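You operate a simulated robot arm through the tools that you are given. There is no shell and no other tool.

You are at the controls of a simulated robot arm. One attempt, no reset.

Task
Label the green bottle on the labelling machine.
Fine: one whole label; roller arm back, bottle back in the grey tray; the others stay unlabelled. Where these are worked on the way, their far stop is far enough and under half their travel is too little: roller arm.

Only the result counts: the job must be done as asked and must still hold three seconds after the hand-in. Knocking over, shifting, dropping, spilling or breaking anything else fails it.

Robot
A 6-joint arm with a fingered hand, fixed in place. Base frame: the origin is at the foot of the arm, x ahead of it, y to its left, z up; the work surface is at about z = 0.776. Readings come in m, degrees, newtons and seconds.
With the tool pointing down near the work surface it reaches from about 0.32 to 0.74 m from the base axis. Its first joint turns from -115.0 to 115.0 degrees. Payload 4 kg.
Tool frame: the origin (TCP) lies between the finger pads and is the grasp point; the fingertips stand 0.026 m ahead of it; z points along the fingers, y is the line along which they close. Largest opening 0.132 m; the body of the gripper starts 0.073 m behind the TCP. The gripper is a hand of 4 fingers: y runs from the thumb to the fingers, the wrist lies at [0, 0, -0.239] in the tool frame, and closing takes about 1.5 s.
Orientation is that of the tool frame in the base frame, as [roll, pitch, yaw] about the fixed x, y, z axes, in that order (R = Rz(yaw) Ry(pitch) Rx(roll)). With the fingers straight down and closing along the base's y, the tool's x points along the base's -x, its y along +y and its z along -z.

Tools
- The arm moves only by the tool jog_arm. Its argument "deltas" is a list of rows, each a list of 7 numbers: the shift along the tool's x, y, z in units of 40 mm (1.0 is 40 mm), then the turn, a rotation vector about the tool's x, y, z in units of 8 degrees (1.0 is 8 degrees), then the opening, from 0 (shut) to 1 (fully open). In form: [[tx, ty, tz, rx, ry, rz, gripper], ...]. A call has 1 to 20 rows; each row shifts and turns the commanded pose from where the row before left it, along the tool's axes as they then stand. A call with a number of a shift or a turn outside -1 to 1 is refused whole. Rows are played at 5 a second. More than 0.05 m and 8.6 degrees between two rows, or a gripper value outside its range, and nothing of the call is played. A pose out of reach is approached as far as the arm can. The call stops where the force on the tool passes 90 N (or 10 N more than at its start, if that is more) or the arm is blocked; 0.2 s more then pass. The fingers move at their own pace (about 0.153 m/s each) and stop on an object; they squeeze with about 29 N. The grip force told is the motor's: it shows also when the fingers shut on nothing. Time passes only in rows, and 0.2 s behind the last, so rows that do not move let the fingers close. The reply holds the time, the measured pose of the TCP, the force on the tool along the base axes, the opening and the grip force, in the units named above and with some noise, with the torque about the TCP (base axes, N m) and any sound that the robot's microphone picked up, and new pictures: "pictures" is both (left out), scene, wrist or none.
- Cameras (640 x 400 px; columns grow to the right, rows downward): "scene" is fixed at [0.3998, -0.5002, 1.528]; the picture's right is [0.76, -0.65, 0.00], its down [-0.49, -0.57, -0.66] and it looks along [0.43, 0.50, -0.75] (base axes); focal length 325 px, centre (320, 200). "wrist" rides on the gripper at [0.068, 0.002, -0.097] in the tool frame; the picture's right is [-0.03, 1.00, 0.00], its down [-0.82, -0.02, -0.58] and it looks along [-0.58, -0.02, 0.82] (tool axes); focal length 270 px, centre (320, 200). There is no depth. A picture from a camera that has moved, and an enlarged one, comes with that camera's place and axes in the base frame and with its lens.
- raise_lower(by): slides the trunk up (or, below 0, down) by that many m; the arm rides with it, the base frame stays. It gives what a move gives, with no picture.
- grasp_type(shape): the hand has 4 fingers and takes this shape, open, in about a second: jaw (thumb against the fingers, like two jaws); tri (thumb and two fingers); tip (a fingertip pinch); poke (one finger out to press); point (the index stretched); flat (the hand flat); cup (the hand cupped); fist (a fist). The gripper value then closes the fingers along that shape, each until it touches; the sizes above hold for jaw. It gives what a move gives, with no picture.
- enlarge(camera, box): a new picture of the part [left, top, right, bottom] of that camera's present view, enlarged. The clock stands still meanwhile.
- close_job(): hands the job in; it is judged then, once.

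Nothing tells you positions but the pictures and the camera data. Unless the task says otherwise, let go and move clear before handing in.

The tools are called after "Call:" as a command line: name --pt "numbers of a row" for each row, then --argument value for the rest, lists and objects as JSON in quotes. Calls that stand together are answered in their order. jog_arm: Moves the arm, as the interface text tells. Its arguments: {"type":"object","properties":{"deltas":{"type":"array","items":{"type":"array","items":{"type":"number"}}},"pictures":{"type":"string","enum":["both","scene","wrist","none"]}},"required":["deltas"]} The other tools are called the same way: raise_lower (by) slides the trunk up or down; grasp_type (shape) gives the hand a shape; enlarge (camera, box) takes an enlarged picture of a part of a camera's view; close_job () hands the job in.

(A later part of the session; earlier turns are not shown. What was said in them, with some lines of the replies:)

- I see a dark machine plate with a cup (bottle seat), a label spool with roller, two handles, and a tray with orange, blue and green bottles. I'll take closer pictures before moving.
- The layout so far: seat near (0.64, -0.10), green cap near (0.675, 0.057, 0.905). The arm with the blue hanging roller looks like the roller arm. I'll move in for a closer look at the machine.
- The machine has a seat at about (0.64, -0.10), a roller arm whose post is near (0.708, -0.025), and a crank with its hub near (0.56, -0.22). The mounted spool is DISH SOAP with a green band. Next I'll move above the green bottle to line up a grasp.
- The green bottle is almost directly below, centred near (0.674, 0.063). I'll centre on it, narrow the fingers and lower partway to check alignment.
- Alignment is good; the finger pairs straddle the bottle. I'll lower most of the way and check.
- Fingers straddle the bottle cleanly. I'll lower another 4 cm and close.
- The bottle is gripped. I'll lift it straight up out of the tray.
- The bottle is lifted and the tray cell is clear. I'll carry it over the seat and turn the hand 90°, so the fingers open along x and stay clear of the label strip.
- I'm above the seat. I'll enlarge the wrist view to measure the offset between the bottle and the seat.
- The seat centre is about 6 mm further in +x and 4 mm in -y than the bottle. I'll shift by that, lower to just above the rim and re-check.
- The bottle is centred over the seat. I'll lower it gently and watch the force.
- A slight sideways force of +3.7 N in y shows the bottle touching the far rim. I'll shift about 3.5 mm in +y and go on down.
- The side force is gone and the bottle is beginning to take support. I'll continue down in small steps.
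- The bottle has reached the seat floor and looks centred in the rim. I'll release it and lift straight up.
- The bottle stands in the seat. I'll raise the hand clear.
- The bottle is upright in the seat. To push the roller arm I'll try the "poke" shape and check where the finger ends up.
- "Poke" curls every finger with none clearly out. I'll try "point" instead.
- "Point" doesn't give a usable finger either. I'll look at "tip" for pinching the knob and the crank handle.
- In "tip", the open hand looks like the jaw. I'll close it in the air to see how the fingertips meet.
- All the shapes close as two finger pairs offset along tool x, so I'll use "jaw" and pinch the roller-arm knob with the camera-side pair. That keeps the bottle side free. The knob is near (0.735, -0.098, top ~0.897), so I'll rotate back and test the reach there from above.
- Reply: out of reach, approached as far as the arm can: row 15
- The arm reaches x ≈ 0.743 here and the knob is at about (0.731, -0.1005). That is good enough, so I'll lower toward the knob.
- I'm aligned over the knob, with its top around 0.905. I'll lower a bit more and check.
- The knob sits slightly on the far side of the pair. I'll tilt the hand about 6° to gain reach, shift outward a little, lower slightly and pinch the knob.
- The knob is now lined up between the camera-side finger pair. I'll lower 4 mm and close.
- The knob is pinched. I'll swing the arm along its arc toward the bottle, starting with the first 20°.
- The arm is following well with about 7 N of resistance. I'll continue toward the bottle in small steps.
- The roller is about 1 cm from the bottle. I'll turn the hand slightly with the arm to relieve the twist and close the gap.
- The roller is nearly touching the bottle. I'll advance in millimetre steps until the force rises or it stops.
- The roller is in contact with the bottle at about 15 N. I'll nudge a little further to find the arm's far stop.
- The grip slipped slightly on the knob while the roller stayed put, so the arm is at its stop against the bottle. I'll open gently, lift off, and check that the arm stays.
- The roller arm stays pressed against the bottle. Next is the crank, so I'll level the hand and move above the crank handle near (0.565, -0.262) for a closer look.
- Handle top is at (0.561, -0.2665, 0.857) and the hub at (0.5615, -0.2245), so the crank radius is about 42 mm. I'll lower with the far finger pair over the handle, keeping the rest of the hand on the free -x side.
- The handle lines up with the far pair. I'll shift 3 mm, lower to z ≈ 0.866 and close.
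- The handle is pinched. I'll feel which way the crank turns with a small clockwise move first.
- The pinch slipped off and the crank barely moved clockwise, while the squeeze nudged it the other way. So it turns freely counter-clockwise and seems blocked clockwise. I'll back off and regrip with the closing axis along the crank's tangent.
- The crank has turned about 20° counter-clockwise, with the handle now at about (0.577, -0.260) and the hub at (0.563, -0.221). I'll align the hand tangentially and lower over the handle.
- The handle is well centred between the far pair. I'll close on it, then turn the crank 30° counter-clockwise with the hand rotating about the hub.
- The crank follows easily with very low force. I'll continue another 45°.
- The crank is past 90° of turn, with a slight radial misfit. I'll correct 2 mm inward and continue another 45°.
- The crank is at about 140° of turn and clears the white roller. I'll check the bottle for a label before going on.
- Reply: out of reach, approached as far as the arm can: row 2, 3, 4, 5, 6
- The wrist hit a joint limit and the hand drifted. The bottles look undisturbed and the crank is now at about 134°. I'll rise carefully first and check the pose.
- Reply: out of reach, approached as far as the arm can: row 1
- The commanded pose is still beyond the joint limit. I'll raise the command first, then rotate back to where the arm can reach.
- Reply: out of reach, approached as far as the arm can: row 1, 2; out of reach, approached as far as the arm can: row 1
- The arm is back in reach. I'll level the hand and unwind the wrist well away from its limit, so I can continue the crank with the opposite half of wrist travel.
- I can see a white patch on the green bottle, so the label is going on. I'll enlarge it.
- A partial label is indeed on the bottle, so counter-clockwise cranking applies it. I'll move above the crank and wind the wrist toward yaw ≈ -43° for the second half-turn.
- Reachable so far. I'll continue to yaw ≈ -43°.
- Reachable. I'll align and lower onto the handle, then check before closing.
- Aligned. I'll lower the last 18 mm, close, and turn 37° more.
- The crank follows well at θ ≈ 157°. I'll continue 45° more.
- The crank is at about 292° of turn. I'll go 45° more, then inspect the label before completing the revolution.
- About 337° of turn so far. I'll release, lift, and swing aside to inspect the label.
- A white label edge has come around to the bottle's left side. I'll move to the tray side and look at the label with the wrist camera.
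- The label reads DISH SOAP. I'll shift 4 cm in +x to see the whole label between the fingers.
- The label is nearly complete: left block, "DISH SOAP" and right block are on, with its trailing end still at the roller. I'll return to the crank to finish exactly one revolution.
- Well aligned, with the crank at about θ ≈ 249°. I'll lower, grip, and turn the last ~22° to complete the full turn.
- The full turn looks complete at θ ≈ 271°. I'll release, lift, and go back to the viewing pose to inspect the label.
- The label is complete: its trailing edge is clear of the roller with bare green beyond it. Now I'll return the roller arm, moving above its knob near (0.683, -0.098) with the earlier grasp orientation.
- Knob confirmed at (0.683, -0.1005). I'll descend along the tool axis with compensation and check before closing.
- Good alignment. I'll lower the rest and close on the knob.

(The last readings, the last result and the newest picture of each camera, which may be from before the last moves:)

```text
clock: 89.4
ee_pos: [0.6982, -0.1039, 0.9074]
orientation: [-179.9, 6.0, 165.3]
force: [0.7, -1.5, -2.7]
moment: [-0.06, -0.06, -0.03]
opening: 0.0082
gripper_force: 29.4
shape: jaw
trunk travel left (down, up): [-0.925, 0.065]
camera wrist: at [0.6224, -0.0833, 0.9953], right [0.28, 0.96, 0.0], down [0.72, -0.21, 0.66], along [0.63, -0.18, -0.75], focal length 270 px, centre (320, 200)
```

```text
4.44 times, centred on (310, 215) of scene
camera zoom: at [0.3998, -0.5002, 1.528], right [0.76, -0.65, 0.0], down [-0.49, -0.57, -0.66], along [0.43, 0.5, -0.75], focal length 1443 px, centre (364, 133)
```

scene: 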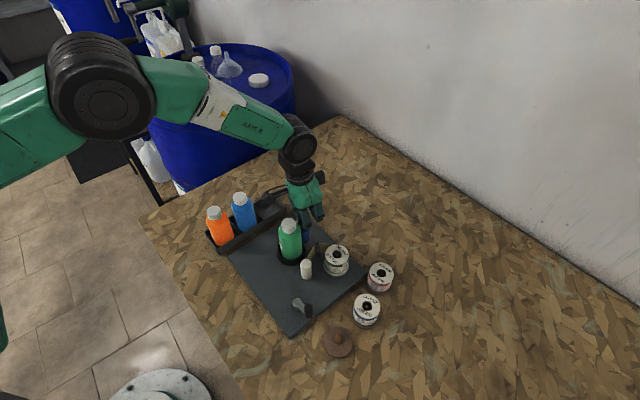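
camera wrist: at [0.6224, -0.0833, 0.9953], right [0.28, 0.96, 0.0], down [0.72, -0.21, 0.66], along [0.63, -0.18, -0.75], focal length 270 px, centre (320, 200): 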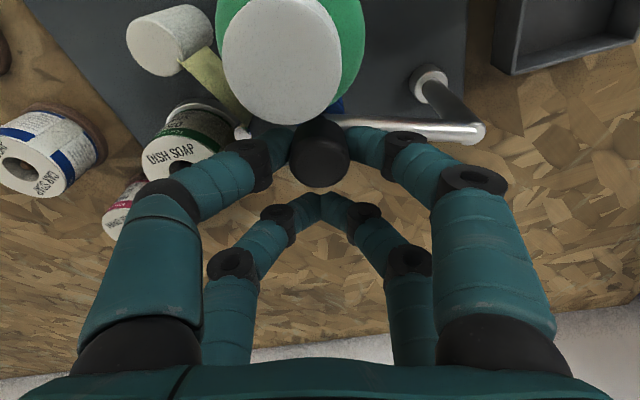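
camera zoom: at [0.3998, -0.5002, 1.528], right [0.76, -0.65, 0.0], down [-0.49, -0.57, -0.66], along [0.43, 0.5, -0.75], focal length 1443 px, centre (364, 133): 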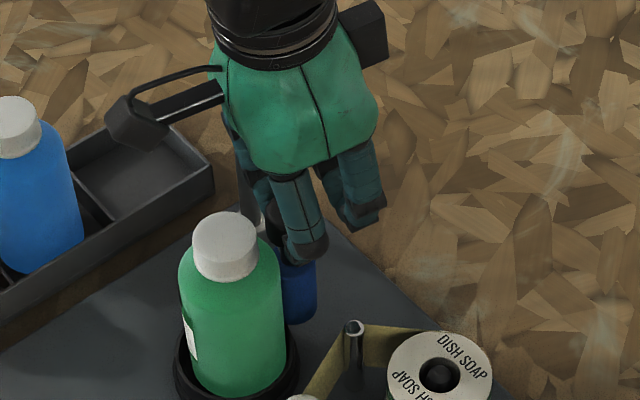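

The knob is gripped. I'll swing the arm back along its arc, first half.

Call:
jog_arm --pt "-0.2025 0.017 0.021 0 0 -0.306 0.05" --pt "-0.225 0.028 0.0235 0 0 -0.306 0.05" --pt "-0.225 0.0465 0.0235 0 0 -0.306 0.05"

Call:
enlarge --camera "scene" --box '[260, 170, 360, 260]'

```text
clock: 90.2
ee_pos: [0.7235, -0.1068, 0.9079]
orientation: [-179.0, 5.8, 172.8]
force: [-4.4, -1.4, -6.1]
moment: [-0.05, 0.03, 0.4]
opening: 0.008
gripper_force: 28.9
shape: jaw
trunk travel left (down, up): [-0.925, 0.065]
camera wrist: at [0.6455, -0.0938, 0.9954], right [0.15, 0.99, -0.01], down [0.75, -0.11, 0.66], along [0.65, -0.11, -0.75], focal length 270 px, centre (320, 200)
```

scene: 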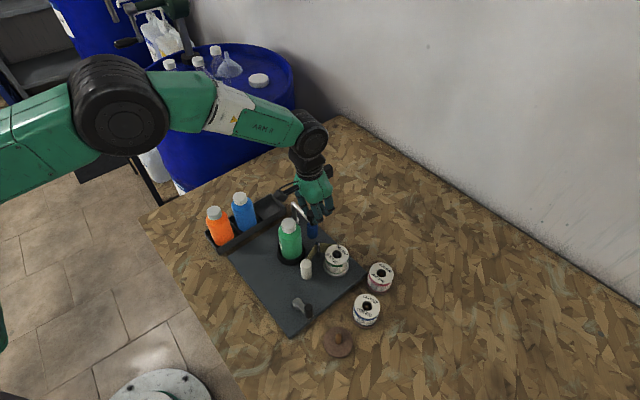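
wrist: 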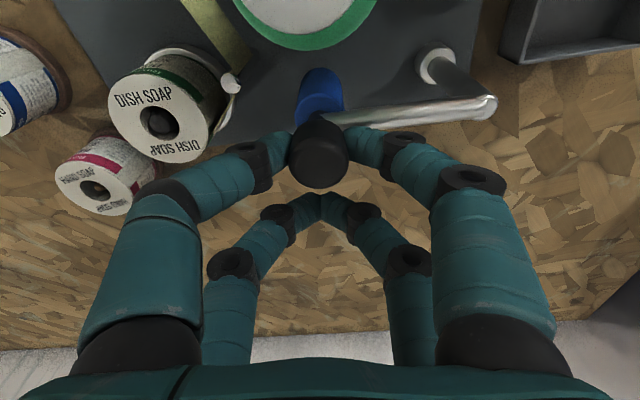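

```text
4.44 times, centred on (310, 215) of scene
camera zoom: at [0.3998, -0.5002, 1.528], right [0.76, -0.65, 0.0], down [-0.49, -0.57, -0.66], along [0.43, 0.5, -0.75], focal length 1443 px, centre (364, 133)
```

zoom: 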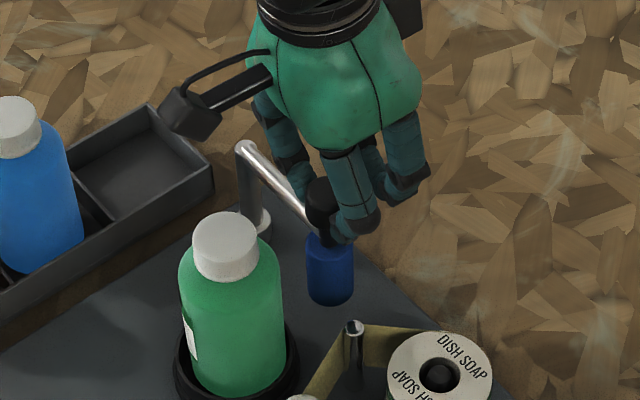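

Swinging back well. I'll complete the second half to the rest position.

Call:
jog_arm --pt "-0.218 0.061 0.023 0 0 -0.306 0.05" --pt "-0.22 0.08 0.023 0 0 -0.306 0.05" --pt "-0.2125 0.092 0.022 0 0 -0.306 0.05" --pt "0 0 0 0 0 0 0.05"

Call:
enlarge --camera "scene" --box '[250, 190, 350, 280]'

Call:
enlarge --camera "wrist" --box '[220, 60, 420, 240]'

```text
clock: 91.2
ee_pos: [0.749, -0.0998, 0.9075]
orientation: [-178.4, 5.6, -179.8]
force: [-15.7, -4.5, -6.4]
moment: [-0.09, 0.23, 0.69]
opening: 0.0079
gripper_force: 28.8
shape: jaw
trunk travel left (down, up): [-0.925, 0.065]
camera wrist: at [0.6704, -0.0959, 0.9959], right [0.03, 1.0, -0.03], down [0.76, 0.0, 0.66], along [0.65, -0.04, -0.76], focal length 270 px, centre (320, 200)
```

scene: 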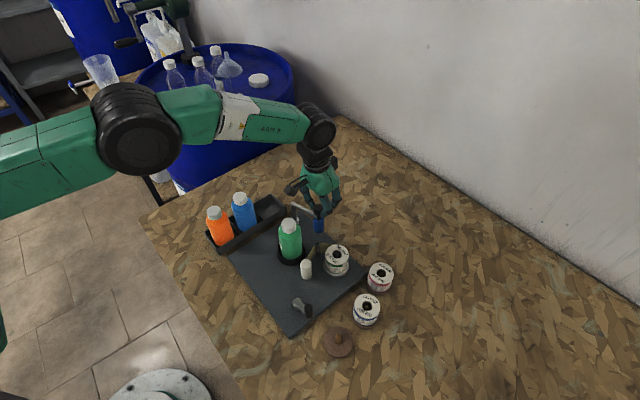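
wrist: 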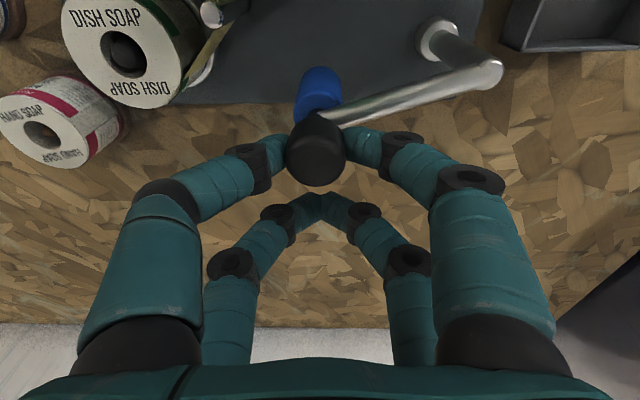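

```text
4.44 times, centred on (300, 235) of scene
camera zoom: at [0.3998, -0.5002, 1.528], right [0.76, -0.65, 0.0], down [-0.49, -0.57, -0.66], along [0.43, 0.5, -0.75], focal length 1443 px, centre (409, 44)
```

zoom: 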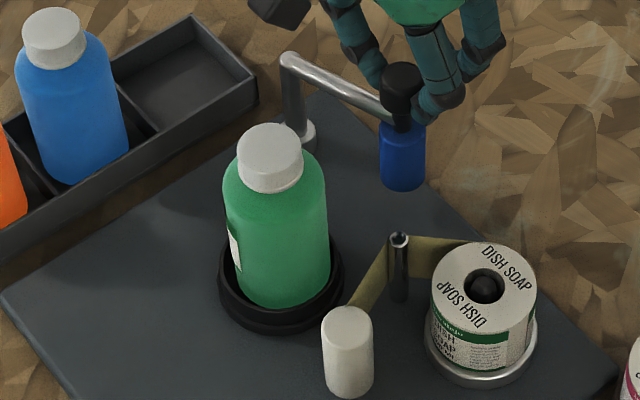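

```text
2.22 times, centred on (320, 150) of wrist
camera zoom: at [0.6704, -0.0959, 0.9959], right [0.03, 1.0, -0.03], down [0.76, 0.0, 0.66], along [0.65, -0.04, -0.76], focal length 601 px, centre (320, 311)
```

zoom: 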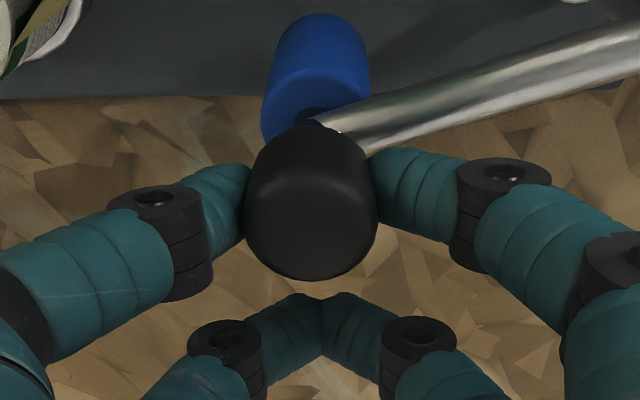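

The roller arm is back at its initial rest position, matching the first picture and against its stop. I'll relax, release and lift clear.

Call:
jog_arm --pt "0.03 0 0 0 0 0 0.15" --pt "0 0 0 0 0 0 0.3" --pt "0 0 0 0 0 0 0.4" --pt "0 0 -0.5 0 0 0 0.4" --pt "0 0 -0.9 0 0 0 0.4" --pt "0 0 -0.9 0 0 0 0.4" --pt "0.3 0 0 0 0.75 0 0.4"

Call:
enlarge --camera "scene" --box '[250, 190, 350, 280]'

```text
clock: 92.8
ee_pos: [0.7286, -0.0973, 1.0013]
orientation: [-178.3, -0.3, 179.9]
force: [-0.4, -0.2, 0.6]
moment: [0.01, 0.03, 0.0]
opening: 0.0523
gripper_force: 0.0
shape: jaw
trunk travel left (down, up): [-0.925, 0.065]
camera wrist: at [0.6593, -0.0932, 1.0944], right [0.03, 1.0, -0.03], down [0.82, -0.01, 0.57], along [0.57, -0.04, -0.82], focal length 270 px, centre (320, 200)
```

scene: 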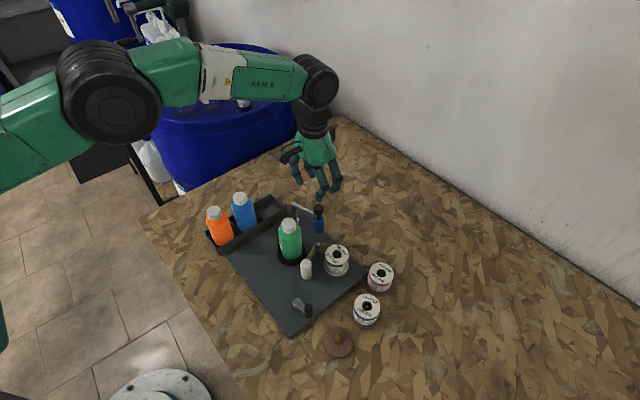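
wrist: 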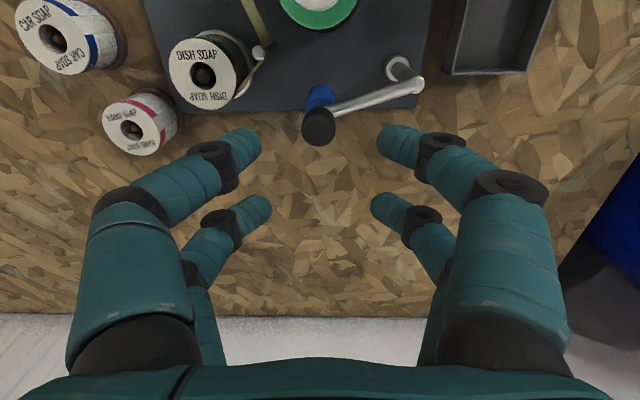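

```text
4.44 times, centred on (300, 235) of scene
camera zoom: at [0.3998, -0.5002, 1.528], right [0.76, -0.65, 0.0], down [-0.49, -0.57, -0.66], along [0.43, 0.5, -0.75], focal length 1443 px, centre (409, 44)
```

zoom: 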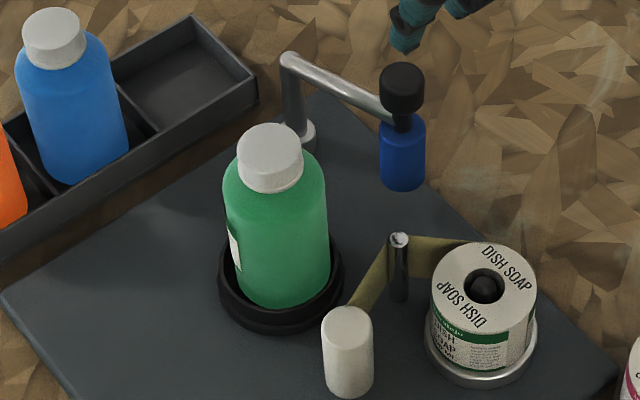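

All good. Now I'll retrieve the bottle, moving above it with the hand at yaw 90°.

Call:
jog_arm --pt "0.75 0 -0.3 -0.21 -0.04 0 0.65" --pt "0.75 0 0 0 0 0 0.65" --pt "0.75 -0.02 0 0 0 0 0.65" --pt "0 0 0 0 0 0.9375 0.65" --pt "0 0 0 0 0 0.9375 0.65" --pt "0 0 0 0 0 0.9375 0.65" --pt "0 0 0 0 0 0.9375 0.65" --pt "0 0 0 0 0 0.9375 0.65" --pt "0 0 0 0 0 0.9375 0.65" --pt "0 0 0 0 0 0.9375 0.65" --pt "0 0 0 0 0 0.9375 0.65" --pt "0 0 0 0 0 0.9375 0.65" --pt "0 0 0 0 0 0.9375 0.65" --pt "0 0 0 0 0 0.9375 0.65" --pt "0 0 0 0 0 0.9375 0.65"

Call:
enlarge --camera "wrist" --box '[220, 20, 420, 200]'

```text
clock: 96.0
ee_pos: [0.6385, -0.0975, 1.0112]
orientation: [180.0, -0.1, 89.8]
force: [0.3, 0.1, 0.2]
moment: [-0.02, -0.02, -0.01]
opening: 0.0851
gripper_force: 0.1
shape: jaw
trunk travel left (down, up): [-0.925, 0.065]
camera wrist: at [0.6387, -0.0289, 1.1057], right [1.0, -0.03, 0.0], down [-0.02, -0.82, 0.58], along [-0.01, -0.58, -0.82], focal length 270 px, centre (320, 200)
```

scene: 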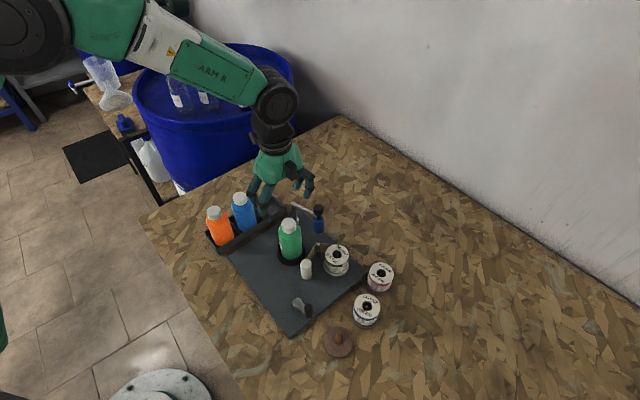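
wrist: 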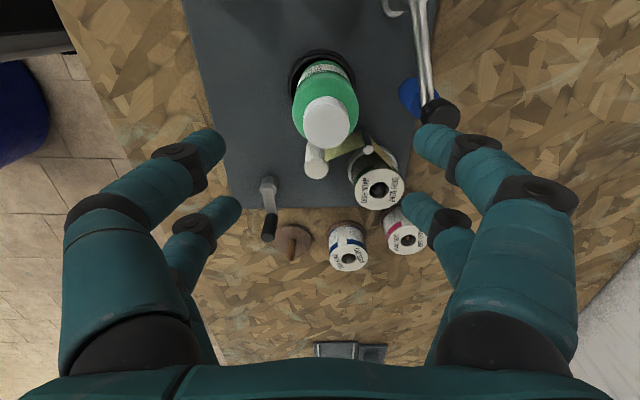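

```text
2.22 times, centred on (320, 110) of wrist
camera zoom: at [0.6387, -0.0289, 1.1057], right [1.0, -0.03, 0.0], down [-0.02, -0.82, 0.58], along [-0.01, -0.58, -0.82], focal length 601 px, centre (320, 400)
```

zoom: 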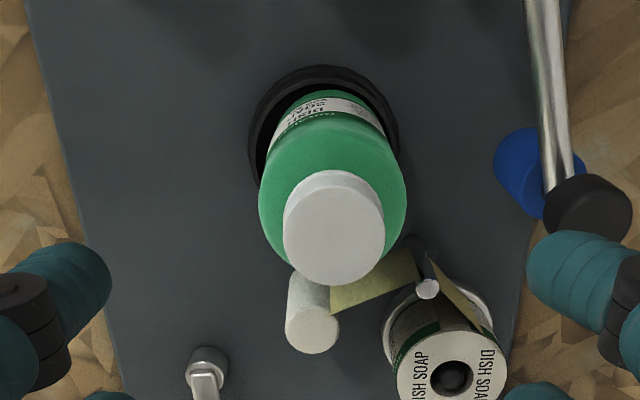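

The bottle is 4-5 mm further in +x. I'll correct that and lower partway.

Call:
jog_arm --pt "-0.04 0.11 0.5 0 0 0 0.65" --pt "0 0 0.8 0 0 0 0.65" --pt "0 0 0.8 0 0 0 0.65" --pt "0 0 0 0 0 0 0.65"

Call:
enlarge --camera "scene" --box '[250, 170, 350, 260]'

```text
clock: 97.0
ee_pos: [0.6417, -0.0979, 0.9264]
orientation: [179.8, 0.0, 90.0]
force: [0.2, -0.8, 0.3]
moment: [-0.04, -0.03, 0.03]
opening: 0.0854
gripper_force: 0.0
shape: jaw
trunk travel left (down, up): [-0.925, 0.065]
camera wrist: at [0.642, -0.0291, 1.0217], right [1.0, -0.03, 0.0], down [-0.02, -0.82, 0.58], along [-0.01, -0.58, -0.82], focal length 270 px, centre (320, 200)
```

scene: 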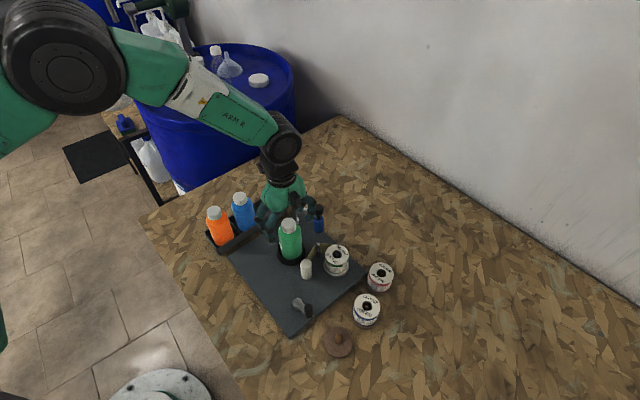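
wrist: 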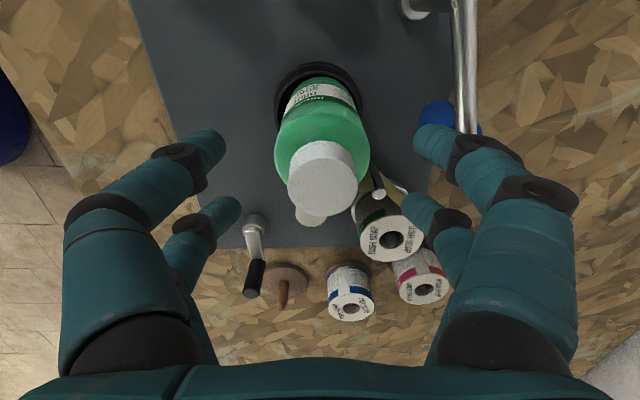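

```text
4.44 times, centred on (300, 215) of scene
camera zoom: at [0.3998, -0.5002, 1.528], right [0.76, -0.65, 0.0], down [-0.49, -0.57, -0.66], along [0.43, 0.5, -0.75], focal length 1443 px, centre (409, 133)
```

zoom: 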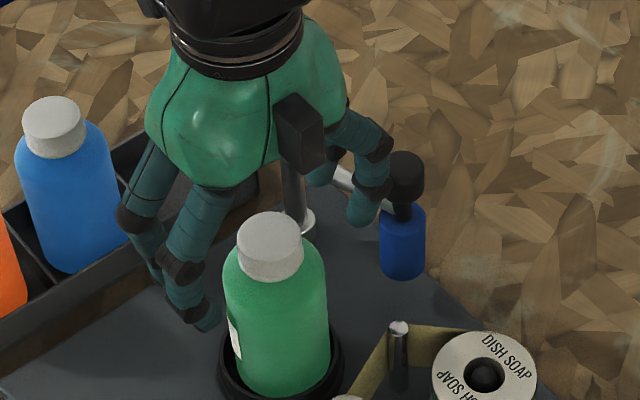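

Aligned. I'll narrow slightly to clear the roller knob, lower, and grip the bottle on its upper body.

Call:
jog_arm --pt "0 0 0.4 0 0 0 0.58" --pt "0 0 0.5 0 0 0 0.58" --pt "0 0 0.45 0 0 0 0.58" --pt "0 0 0 0 0 0 0.35" --pt "0 0 0 0 0 0 0.15" --pt "0 0 0 0 0 0 0.15" --pt "0 0 0 0 0 0 0.15" --pt "0 0 0 0 0 0 0.15"

Call:
enlarge --camera "scene" --box '[250, 170, 350, 260]'

```text
clock: 98.8
ee_pos: [0.6424, -0.0974, 0.8731]
orientation: [179.9, 0.0, 89.9]
force: [-0.5, 0.7, 0.4]
moment: [0.0, -0.02, 0.0]
opening: 0.0345
gripper_force: 29.0
shape: jaw
trunk travel left (down, up): [-0.925, 0.065]
camera wrist: at [0.6433, -0.0297, 0.9676], right [1.0, -0.03, 0.0], down [-0.02, -0.82, 0.58], along [-0.01, -0.58, -0.82], focal length 270 px, centre (320, 200)
```

scene: 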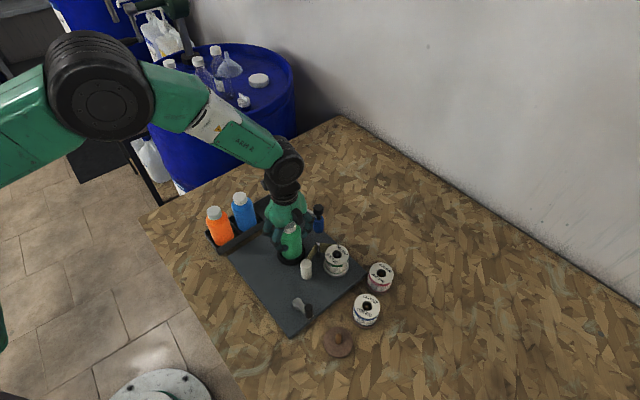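
wrist: 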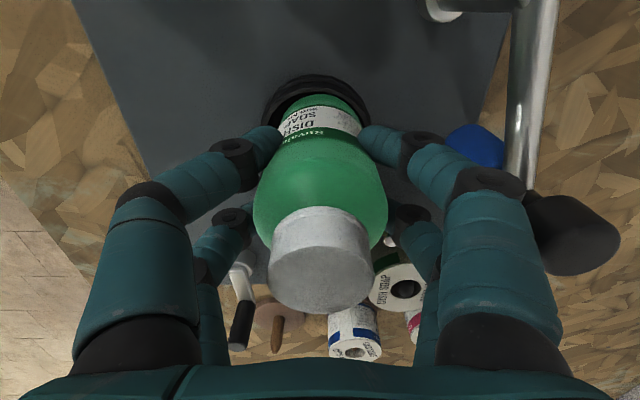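

```text
4.44 times, centred on (300, 215) of scene
camera zoom: at [0.3998, -0.5002, 1.528], right [0.76, -0.65, 0.0], down [-0.49, -0.57, -0.66], along [0.43, 0.5, -0.75], focal length 1443 px, centre (409, 133)
```

zoom: 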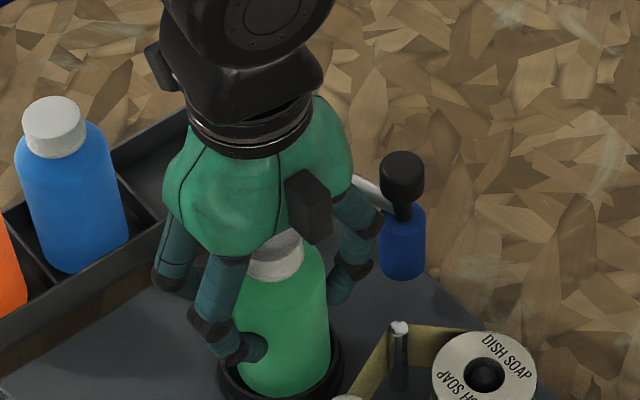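

The bottle is gripped. I'll lift it straight up.

Call:
jog_arm --pt "0 0 -0.25 0 0 0 0.15" --pt "0 0 -0.5 0 0 0 0.15" --pt "0 0 -0.7 0 0 0 0.15" --pt "0 0 -0.7 0 0 0 0.15" --pt "0 0 -0.7 0 0 0 0.15" --pt "0 0 -0.2 0 0 0 0.15"

Call:
enlarge --camera "scene" --box '[220, 150, 360, 270]'

Call:
enlarge --camera "wrist" --box '[220, 60, 420, 240]'

```text
clock: 100.2
ee_pos: [0.6429, -0.0983, 0.9953]
orientation: [179.8, -0.1, 89.8]
force: [0.0, 0.0, -2.0]
moment: [0.01, 0.01, -0.02]
opening: 0.0347
gripper_force: 29.2
shape: jaw
trunk travel left (down, up): [-0.925, 0.065]
camera wrist: at [0.6435, -0.03, 1.0902], right [1.0, -0.03, 0.0], down [-0.02, -0.82, 0.58], along [-0.01, -0.58, -0.82], focal length 270 px, centre (320, 200)
```

scene: 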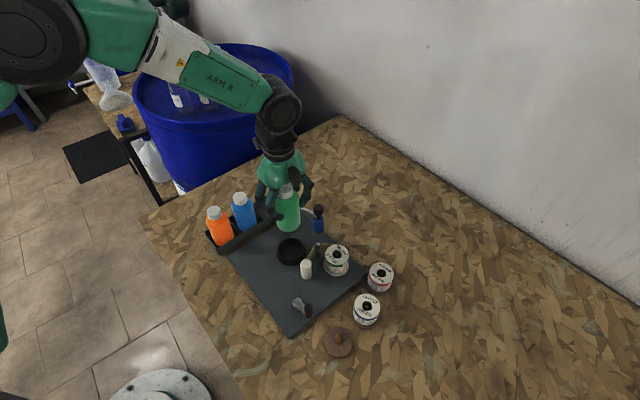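
wrist: 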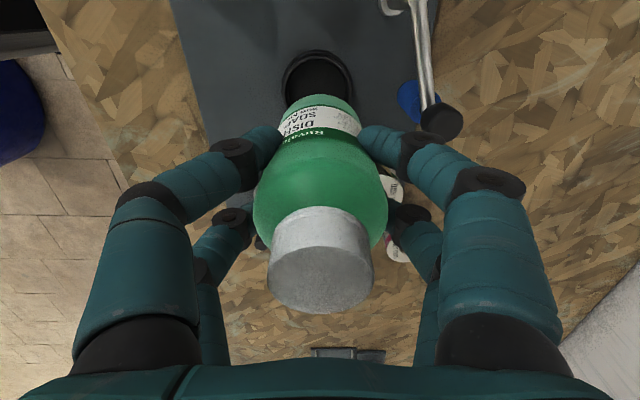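

```text
3.33 times, centred on (290, 210) of scene
camera zoom: at [0.3998, -0.5002, 1.528], right [0.76, -0.65, 0.0], down [-0.49, -0.57, -0.66], along [0.43, 0.5, -0.75], focal length 1082 px, centre (420, 167)
```

zoom: 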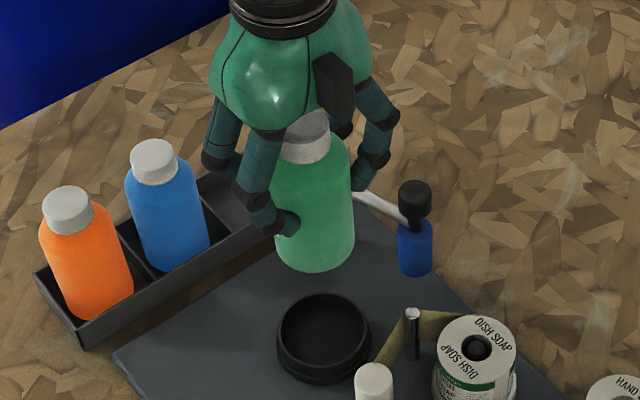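

```text
2.22 times, centred on (320, 150) of wrist
camera zoom: at [0.6435, -0.03, 1.0902], right [1.0, -0.03, 0.0], down [-0.02, -0.82, 0.58], along [-0.01, -0.58, -0.82], focal length 601 px, centre (320, 311)
```

zoom: 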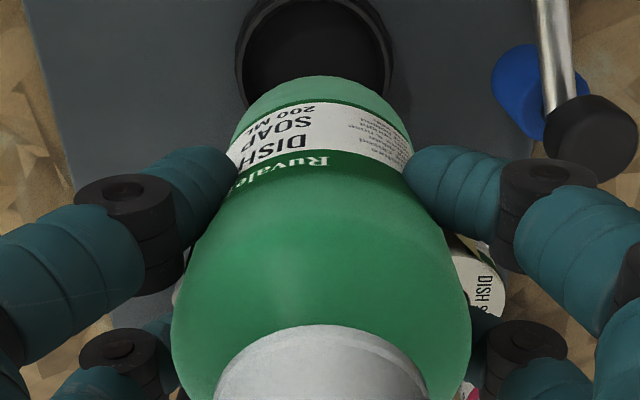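

The bottle is lifted with its label intact. I'll turn the hand back to yaw 180° and carry the bottle over its empty tray cell.

Call:
jog_arm --pt "0 0 -0.5 0 0 -0.9375 0.15" --pt "0 0 0 0 0 -0.9375 0.15" --pt "0 0 0 0 0 -0.9375 0.15" --pt "0 0 0 0 0 -0.9375 0.15" --pt "0 0 0 0 0 -0.9375 0.15" --pt "0 0 0 0 0 -0.9375 0.15" --pt "0 0 0 0 0 -0.9375 0.15" --pt "0 0 0 0 0 -0.9375 0.15" --pt "0 0 0 0 0 -0.9375 0.15" --pt "0 0 0 0 0 -0.9375 0.15" --pt "0 0 0 0 0 -0.9375 0.15" --pt "0 0 0 0 0 -0.9375 0.15" --pt "-0.17 0.806 0 0 0 0 0.15" --pt "-0.17 0.806 0 0 0 0 0.15" --pt "-0.17 0.806 0 0 0 0 0.15" --pt "-0.17 0.806 0 0 0 0 0.15" --pt "-0.17 0.806 0 0 0 0 0.15" --pt "0 0 0 0 0 0 0.15"

Call:
enlarge --camera "wrist" --box '[220, 0, 420, 180]'

Call:
enlarge --camera "scene" --box '[200, 120, 340, 260]'

```text
clock: 104.0
ee_pos: [0.6766, 0.0617, 1.0167]
orientation: [179.9, 0.1, 179.9]
force: [-1.1, 0.2, -2.4]
moment: [-0.02, -0.01, 0.01]
opening: 0.0345
gripper_force: 28.9
shape: jaw
trunk travel left (down, up): [-0.925, 0.065]
camera wrist: at [0.608, 0.0638, 1.1107], right [0.03, 1.0, 0.0], down [0.81, -0.02, 0.58], along [0.58, -0.01, -0.82], focal length 270 px, centre (320, 200)
```

scene: 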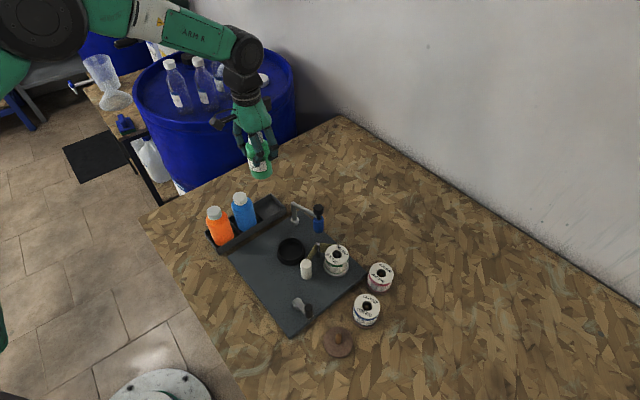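
wrist: 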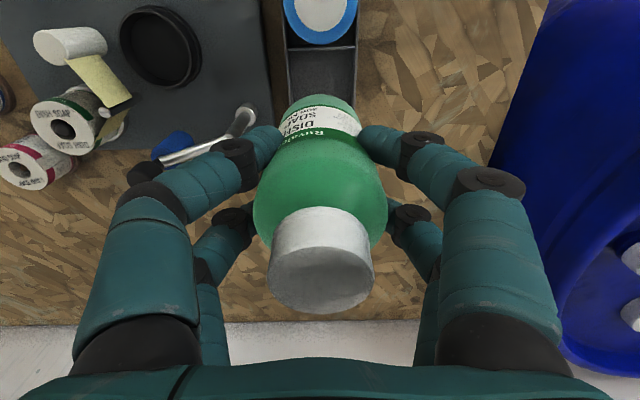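

```text
2.22 times, centred on (320, 90) of wrist
camera zoom: at [0.608, 0.0638, 1.1107], right [0.03, 1.0, 0.0], down [0.81, -0.02, 0.58], along [0.58, -0.01, -0.82], focal length 601 px, centre (320, 444)
```

zoom: 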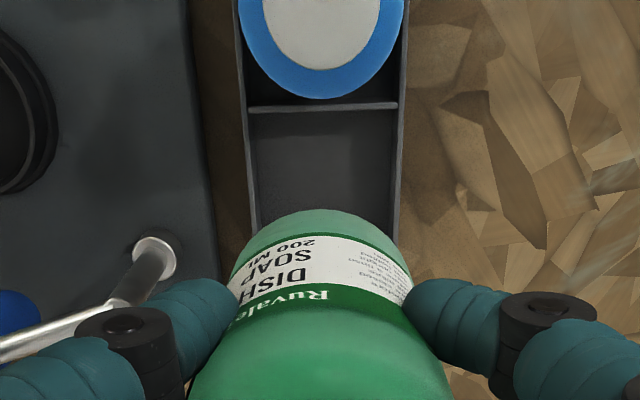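

```text
2.86 times, centred on (270, 190) of scene
camera zoom: at [0.3998, -0.5002, 1.528], right [0.76, -0.65, 0.0], down [-0.49, -0.57, -0.66], along [0.43, 0.5, -0.75], focal length 928 px, centre (463, 229)
```

zoom: 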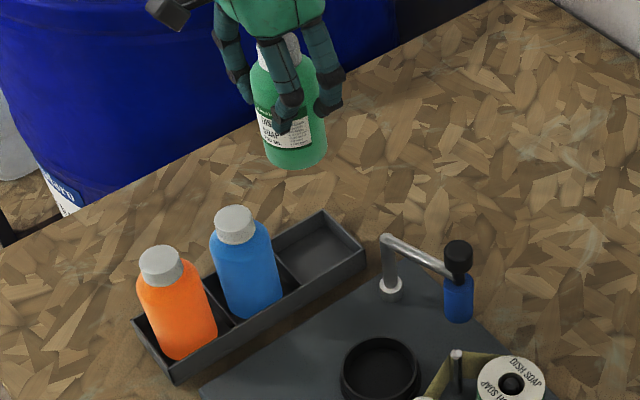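

The bottle is centred over its cell. By earlier heights it should touch down at a TCP height near 0.857. I'll lower partway and check.

Call:
jog_arm --pt "0 0.03 0.6 0 0 0 0.15" --pt "0 0 0.8 0 0 0 0.15" --pt "0 0 0.8 0 0 0 0.15" --pt "0 0 0.6 0 0 0 0.15" --pt "0 0 0 0 0 0 0.15"

Call:
enlarge --camera "wrist" --box '[220, 0, 420, 180]'

Call:
enlarge --camera "scene" --box '[210, 150, 330, 260]'

```text
clock: 105.2
ee_pos: [0.6753, 0.0654, 0.9039]
orientation: [179.9, 0.1, 179.9]
force: [1.0, 0.1, -2.4]
moment: [-0.02, 0.03, 0.03]
opening: 0.0343
gripper_force: 28.7
shape: jaw
trunk travel left (down, up): [-0.925, 0.065]
camera wrist: at [0.6055, 0.066, 0.998], right [0.03, 1.0, 0.0], down [0.81, -0.02, 0.58], along [0.58, -0.01, -0.82], focal length 270 px, centre (320, 200)
```

scene: 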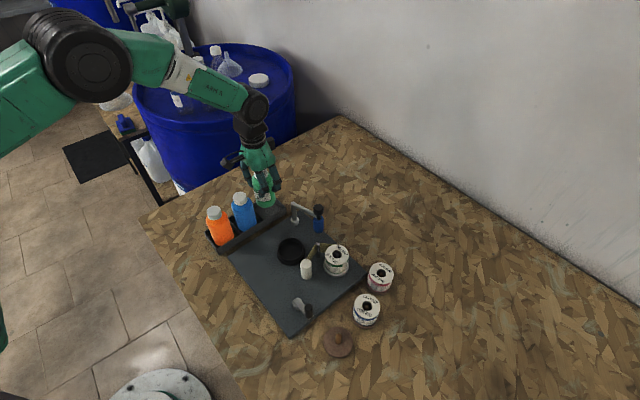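
wrist: 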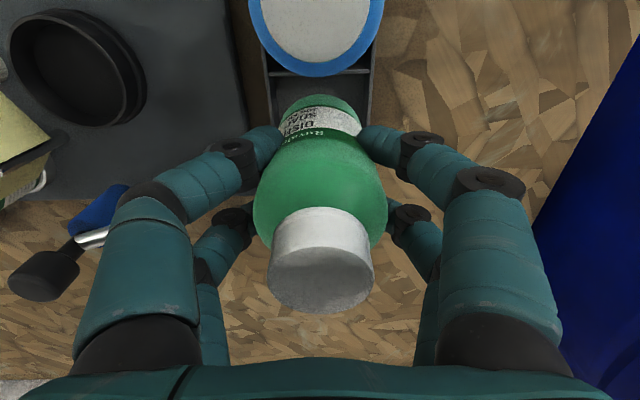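

```text
2.22 times, centred on (320, 90) of wrist
camera zoom: at [0.6055, 0.066, 0.998], right [0.03, 1.0, 0.0], down [0.81, -0.02, 0.58], along [0.58, -0.01, -0.82], focal length 601 px, centre (320, 444)
```

zoom: 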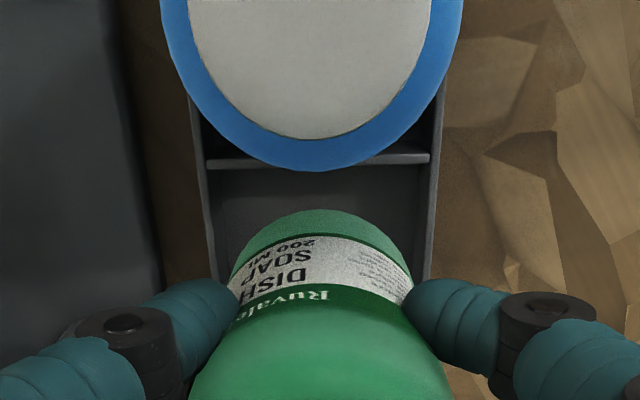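

```text
3.64 times, centred on (270, 205) of scene
camera zoom: at [0.3998, -0.5002, 1.528], right [0.76, -0.65, 0.0], down [-0.49, -0.57, -0.66], along [0.43, 0.5, -0.75], focal length 1181 px, centre (502, 182)
```

zoom: 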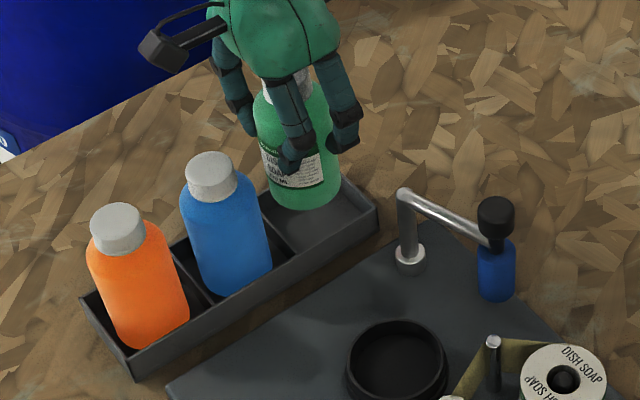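

Centred in the cell. I'll lower nearly to contact, then settle in gently.

Call:
jog_arm --pt "-0.02 0 0.35 0 0 0 0.15" --pt "0 0 0.35 0 0 0 0.15" --pt "0 0 0.3 0 0 0 0.15" --pictures "none"

Call:
jog_arm --pt "0 0 0.1 0 0 0 0.15" --pt "0 0 0.05 0 0 0 0.15"

Call:
enlarge --camera "scene" --box '[210, 150, 330, 260]'

```text
clock: 106.0
ee_pos: [0.6768, 0.0635, 0.8631]
orientation: [180.0, 0.1, 180.0]
force: [0.6, -1.0, -1.5]
moment: [-0.02, 0.02, 0.01]
opening: 0.0345
gripper_force: 28.6
shape: jaw
trunk travel left (down, up): [-0.925, 0.065]
```

```text
clock: 106.6
ee_pos: [0.6785, 0.0637, 0.8574]
orientation: [180.0, 0.0, 179.9]
force: [0.8, -0.2, -2.4]
moment: [0.02, 0.02, -0.03]
opening: 0.0344
gripper_force: 28.5
shape: jaw
trunk travel left (down, up): [-0.925, 0.065]
camera wrist: at [0.6085, 0.0658, 0.9523], right [0.03, 1.0, 0.0], down [0.81, -0.02, 0.58], along [0.58, -0.01, -0.81], focal length 270 px, centre (320, 200)
```

scene: 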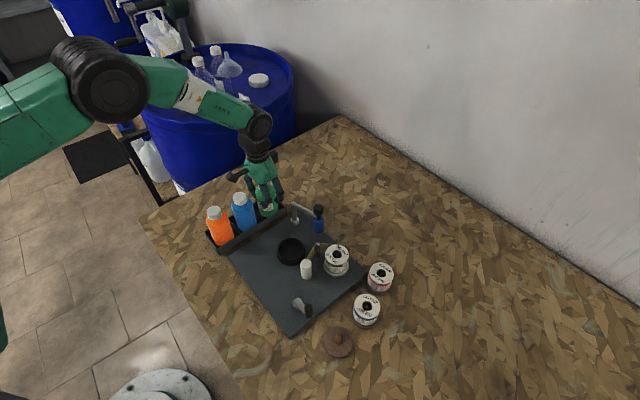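
wrist: 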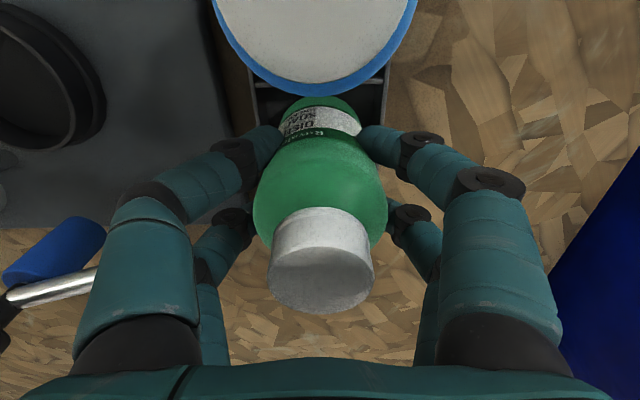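

```text
3.64 times, centred on (270, 205) of scene
camera zoom: at [0.3998, -0.5002, 1.528], right [0.76, -0.65, 0.0], down [-0.49, -0.57, -0.66], along [0.43, 0.5, -0.75], focal length 1181 px, centre (502, 182)
```

zoom: 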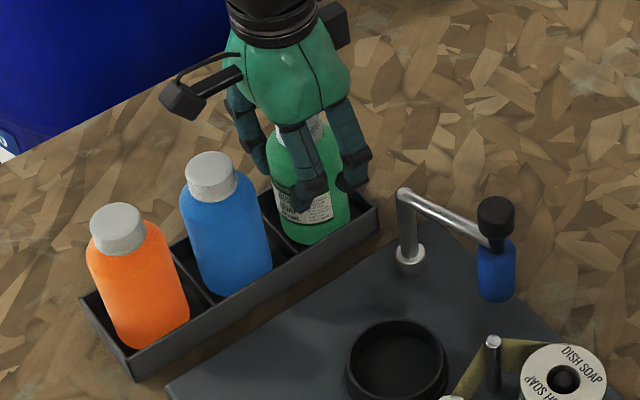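

No contact force yet. I'll settle a few more millimetres in small steps.

Call:
jog_arm --pt "0 0 0.04 0 0 0 0.15" --pt "0 0 0 0 0 0 0.15" --pictures "none"

Call:
jog_arm --pt "0 0 0.04 0 0 0 0.15" --pt "0 0 0 0 0 0 0.15" --pictures "none"

```text
clock: 107.2
ee_pos: [0.6785, 0.0646, 0.8576]
orientation: [179.9, 0.1, 180.0]
force: [-0.3, 0.5, -2.3]
moment: [0.02, 0.01, 0.02]
opening: 0.0343
gripper_force: 29.0
shape: jaw
trunk travel left (down, up): [-0.925, 0.065]
```

```text
clock: 107.8
ee_pos: [0.6782, 0.0625, 0.8552]
orientation: [180.0, 0.1, 179.8]
force: [0.3, 0.2, -1.9]
moment: [-0.02, -0.03, -0.03]
opening: 0.0342
gripper_force: 28.8
shape: jaw
trunk travel left (down, up): [-0.925, 0.065]
```

Call:
jog_arm --pt "0 0 0.05 0 0 0 0.15" --pt "0 0 0 0 0 0 0.15" --pictures "none"

Call:
jog_arm --pt "0 0 0.05 0 0 0 0.15" --pt "0 0 0 0 0 0 0.15" --pictures "none"

```text
clock: 108.4
ee_pos: [0.6787, 0.0647, 0.853]
orientation: [179.9, 0.3, 179.9]
force: [-0.8, 0.6, 8.7]
moment: [-0.01, 0.01, -0.02]
opening: 0.0343
gripper_force: 28.2
shape: jaw
trunk travel left (down, up): [-0.925, 0.065]
```

```text
clock: 109.0
ee_pos: [0.6783, 0.0627, 0.8535]
orientation: [179.9, 0.5, 179.8]
force: [0.4, 0.1, 22.3]
moment: [0.01, -0.01, 0.01]
opening: 0.0347
gripper_force: 29.0
shape: jaw
trunk travel left (down, up): [-0.925, 0.065]
```

The bottle is on the tray floor. I'll relieve the pressure, open, and check before lifting.

Call:
jog_arm --pt "0 0 -0.07 0 0 0 0.15" --pt "0 0 0 0 0 0 0.3" --pt "0 0 0 0 0 0 0.45" --pt "0 0 0 0 0 0 0.62" --pt "0 0 0 0 0 0 0.65"

Call:
enlarge --camera "scene" --box '[210, 150, 330, 260]'

```text
clock: 110.2
ee_pos: [0.6776, 0.0634, 0.8526]
orientation: [179.8, 0.0, 180.0]
force: [0.0, -0.1, -0.8]
moment: [-0.02, 0.0, 0.02]
opening: 0.0854
gripper_force: 0.1
shape: jaw
trunk travel left (down, up): [-0.925, 0.065]
camera wrist: at [0.6078, 0.0652, 0.9474], right [0.03, 1.0, 0.0], down [0.82, -0.02, 0.58], along [0.58, -0.01, -0.82], focal length 270 px, centre (320, 200)
```

scene: 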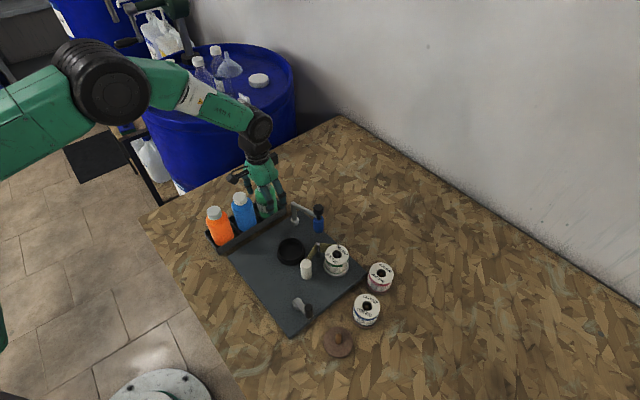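
wrist: 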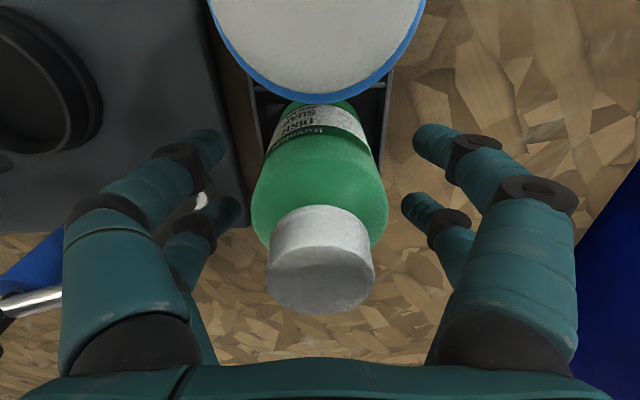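

```text
3.64 times, centred on (270, 205) of scene
camera zoom: at [0.3998, -0.5002, 1.528], right [0.76, -0.65, 0.0], down [-0.49, -0.57, -0.66], along [0.43, 0.5, -0.75], focal length 1181 px, centre (502, 182)
```

zoom: 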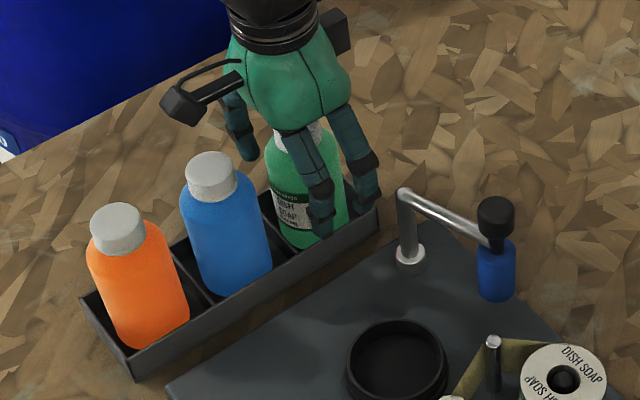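

The bottle stands in its cell. I'll lift straight up and clear away, then do a final check.

Call:
jog_arm --pt "0 0 -0.4 0 0 0 0.65" --pt "0 0 -0.8 0 0 0 0.65" --pt "0 0 -1 0 0 0 0.65" --pt "0 0 -1 0 0 0 0.65" --pt "0 0 -1 0 0 0 0.65" --pt "0 0 -1 0 0 0 0.65" --pt "1 0 0 0 0 0 0.65" --pt "1 0 0 0 0 0 0.65" --pt "1 0 0 0 0 0 0.65" --pt "0 0 0 0 0 0 0.65"

Call:
enlarge --camera "scene" --box '[200, 170, 360, 330]'

Call:
enlarge --camera "wrist" --box '[180, 60, 460, 300]'

Call:
enlarge --camera "scene" --box '[230, 170, 330, 260]'

```text
clock: 112.4
ee_pos: [0.5584, 0.0649, 1.0573]
orientation: [179.9, 0.0, 179.9]
force: [0.8, -0.4, 0.3]
moment: [0.03, 0.01, 0.0]
opening: 0.0854
gripper_force: 0.0
shape: jaw
trunk travel left (down, up): [-0.925, 0.065]
camera wrist: at [0.4886, 0.0662, 1.1526], right [0.03, 1.0, 0.0], down [0.81, -0.02, 0.58], along [0.58, -0.01, -0.82], focal length 270 px, centre (320, 200)
```

scene: 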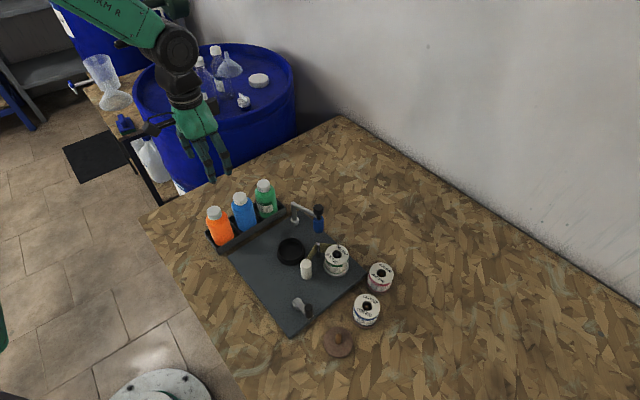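
wrist: 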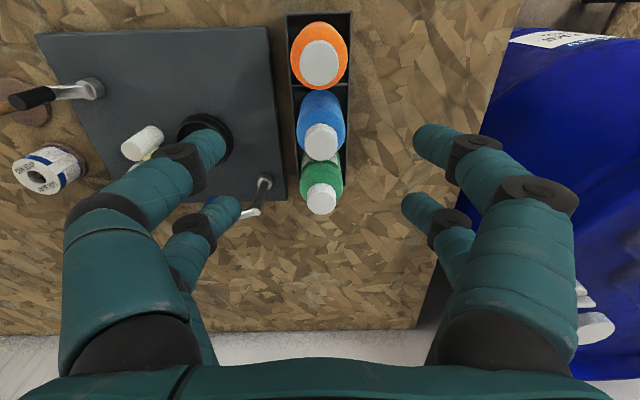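

```text
2.50 times, centred on (280, 250) of scene
camera zoom: at [0.3998, -0.5002, 1.528], right [0.76, -0.65, 0.0], down [-0.49, -0.57, -0.66], along [0.43, 0.5, -0.75], focal length 812 px, centre (420, 75)
```

zoom: 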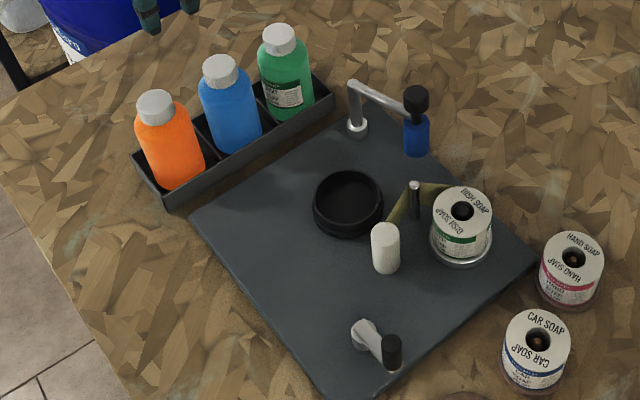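

```text
1.67 times, centred on (320, 180) of wrist
camera zoom: at [0.4886, 0.0662, 1.1526], right [0.03, 1.0, 0.0], down [0.81, -0.02, 0.58], along [0.58, -0.01, -0.82], focal length 450 px, centre (320, 233)
```

zoom: 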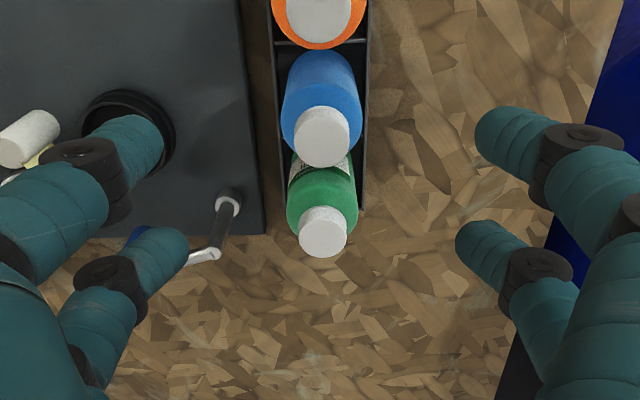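

```text
4.44 times, centred on (280, 215) of scene
camera zoom: at [0.3998, -0.5002, 1.528], right [0.76, -0.65, 0.0], down [-0.49, -0.57, -0.66], along [0.43, 0.5, -0.75], focal length 1443 px, centre (498, 133)
```

zoom: 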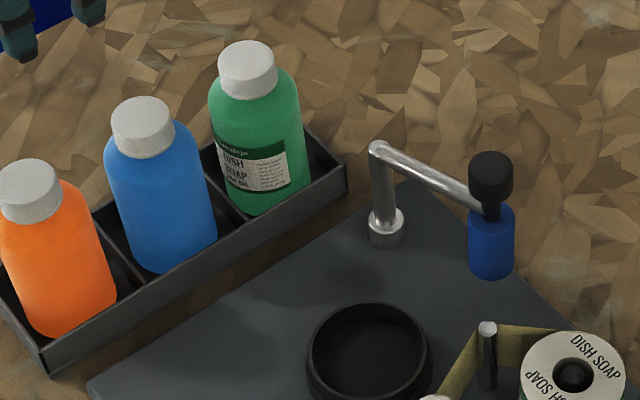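

The green bottle is back in the grey tray with one whole label and the roller arm is at its rest position. The orange and blue bottles are unlabelled, nothing else has moved, and the hand is clear. I'm handing the job in.

Call:
close_job

```text
The job is handed in.
```

The green bottle has one whole DISH SOAP label and stands back in its cell in the grey tray. I've handed the job in; it gave no verdict.

- **Label:** I used the DISH SOAP spool already mounted on the machine. One full crank turn put the label on, and the camera showed its trailing edge clear of the roller.
- **Roller arm:** I swung it in until the roller pressed the bottle, then returned it to its starting position against its stop.
- **Everything else:** The orange and blue bottles are unlabelled, and I saw nothing knocked over or shifted. The crank ended about where it started.
- **One problem on the way:** Partway through cranking, the wrist hit a joint limit. The hand drifted off course and dragged the crank further round in the right direction. The later pictures showed nothing else disturbed.
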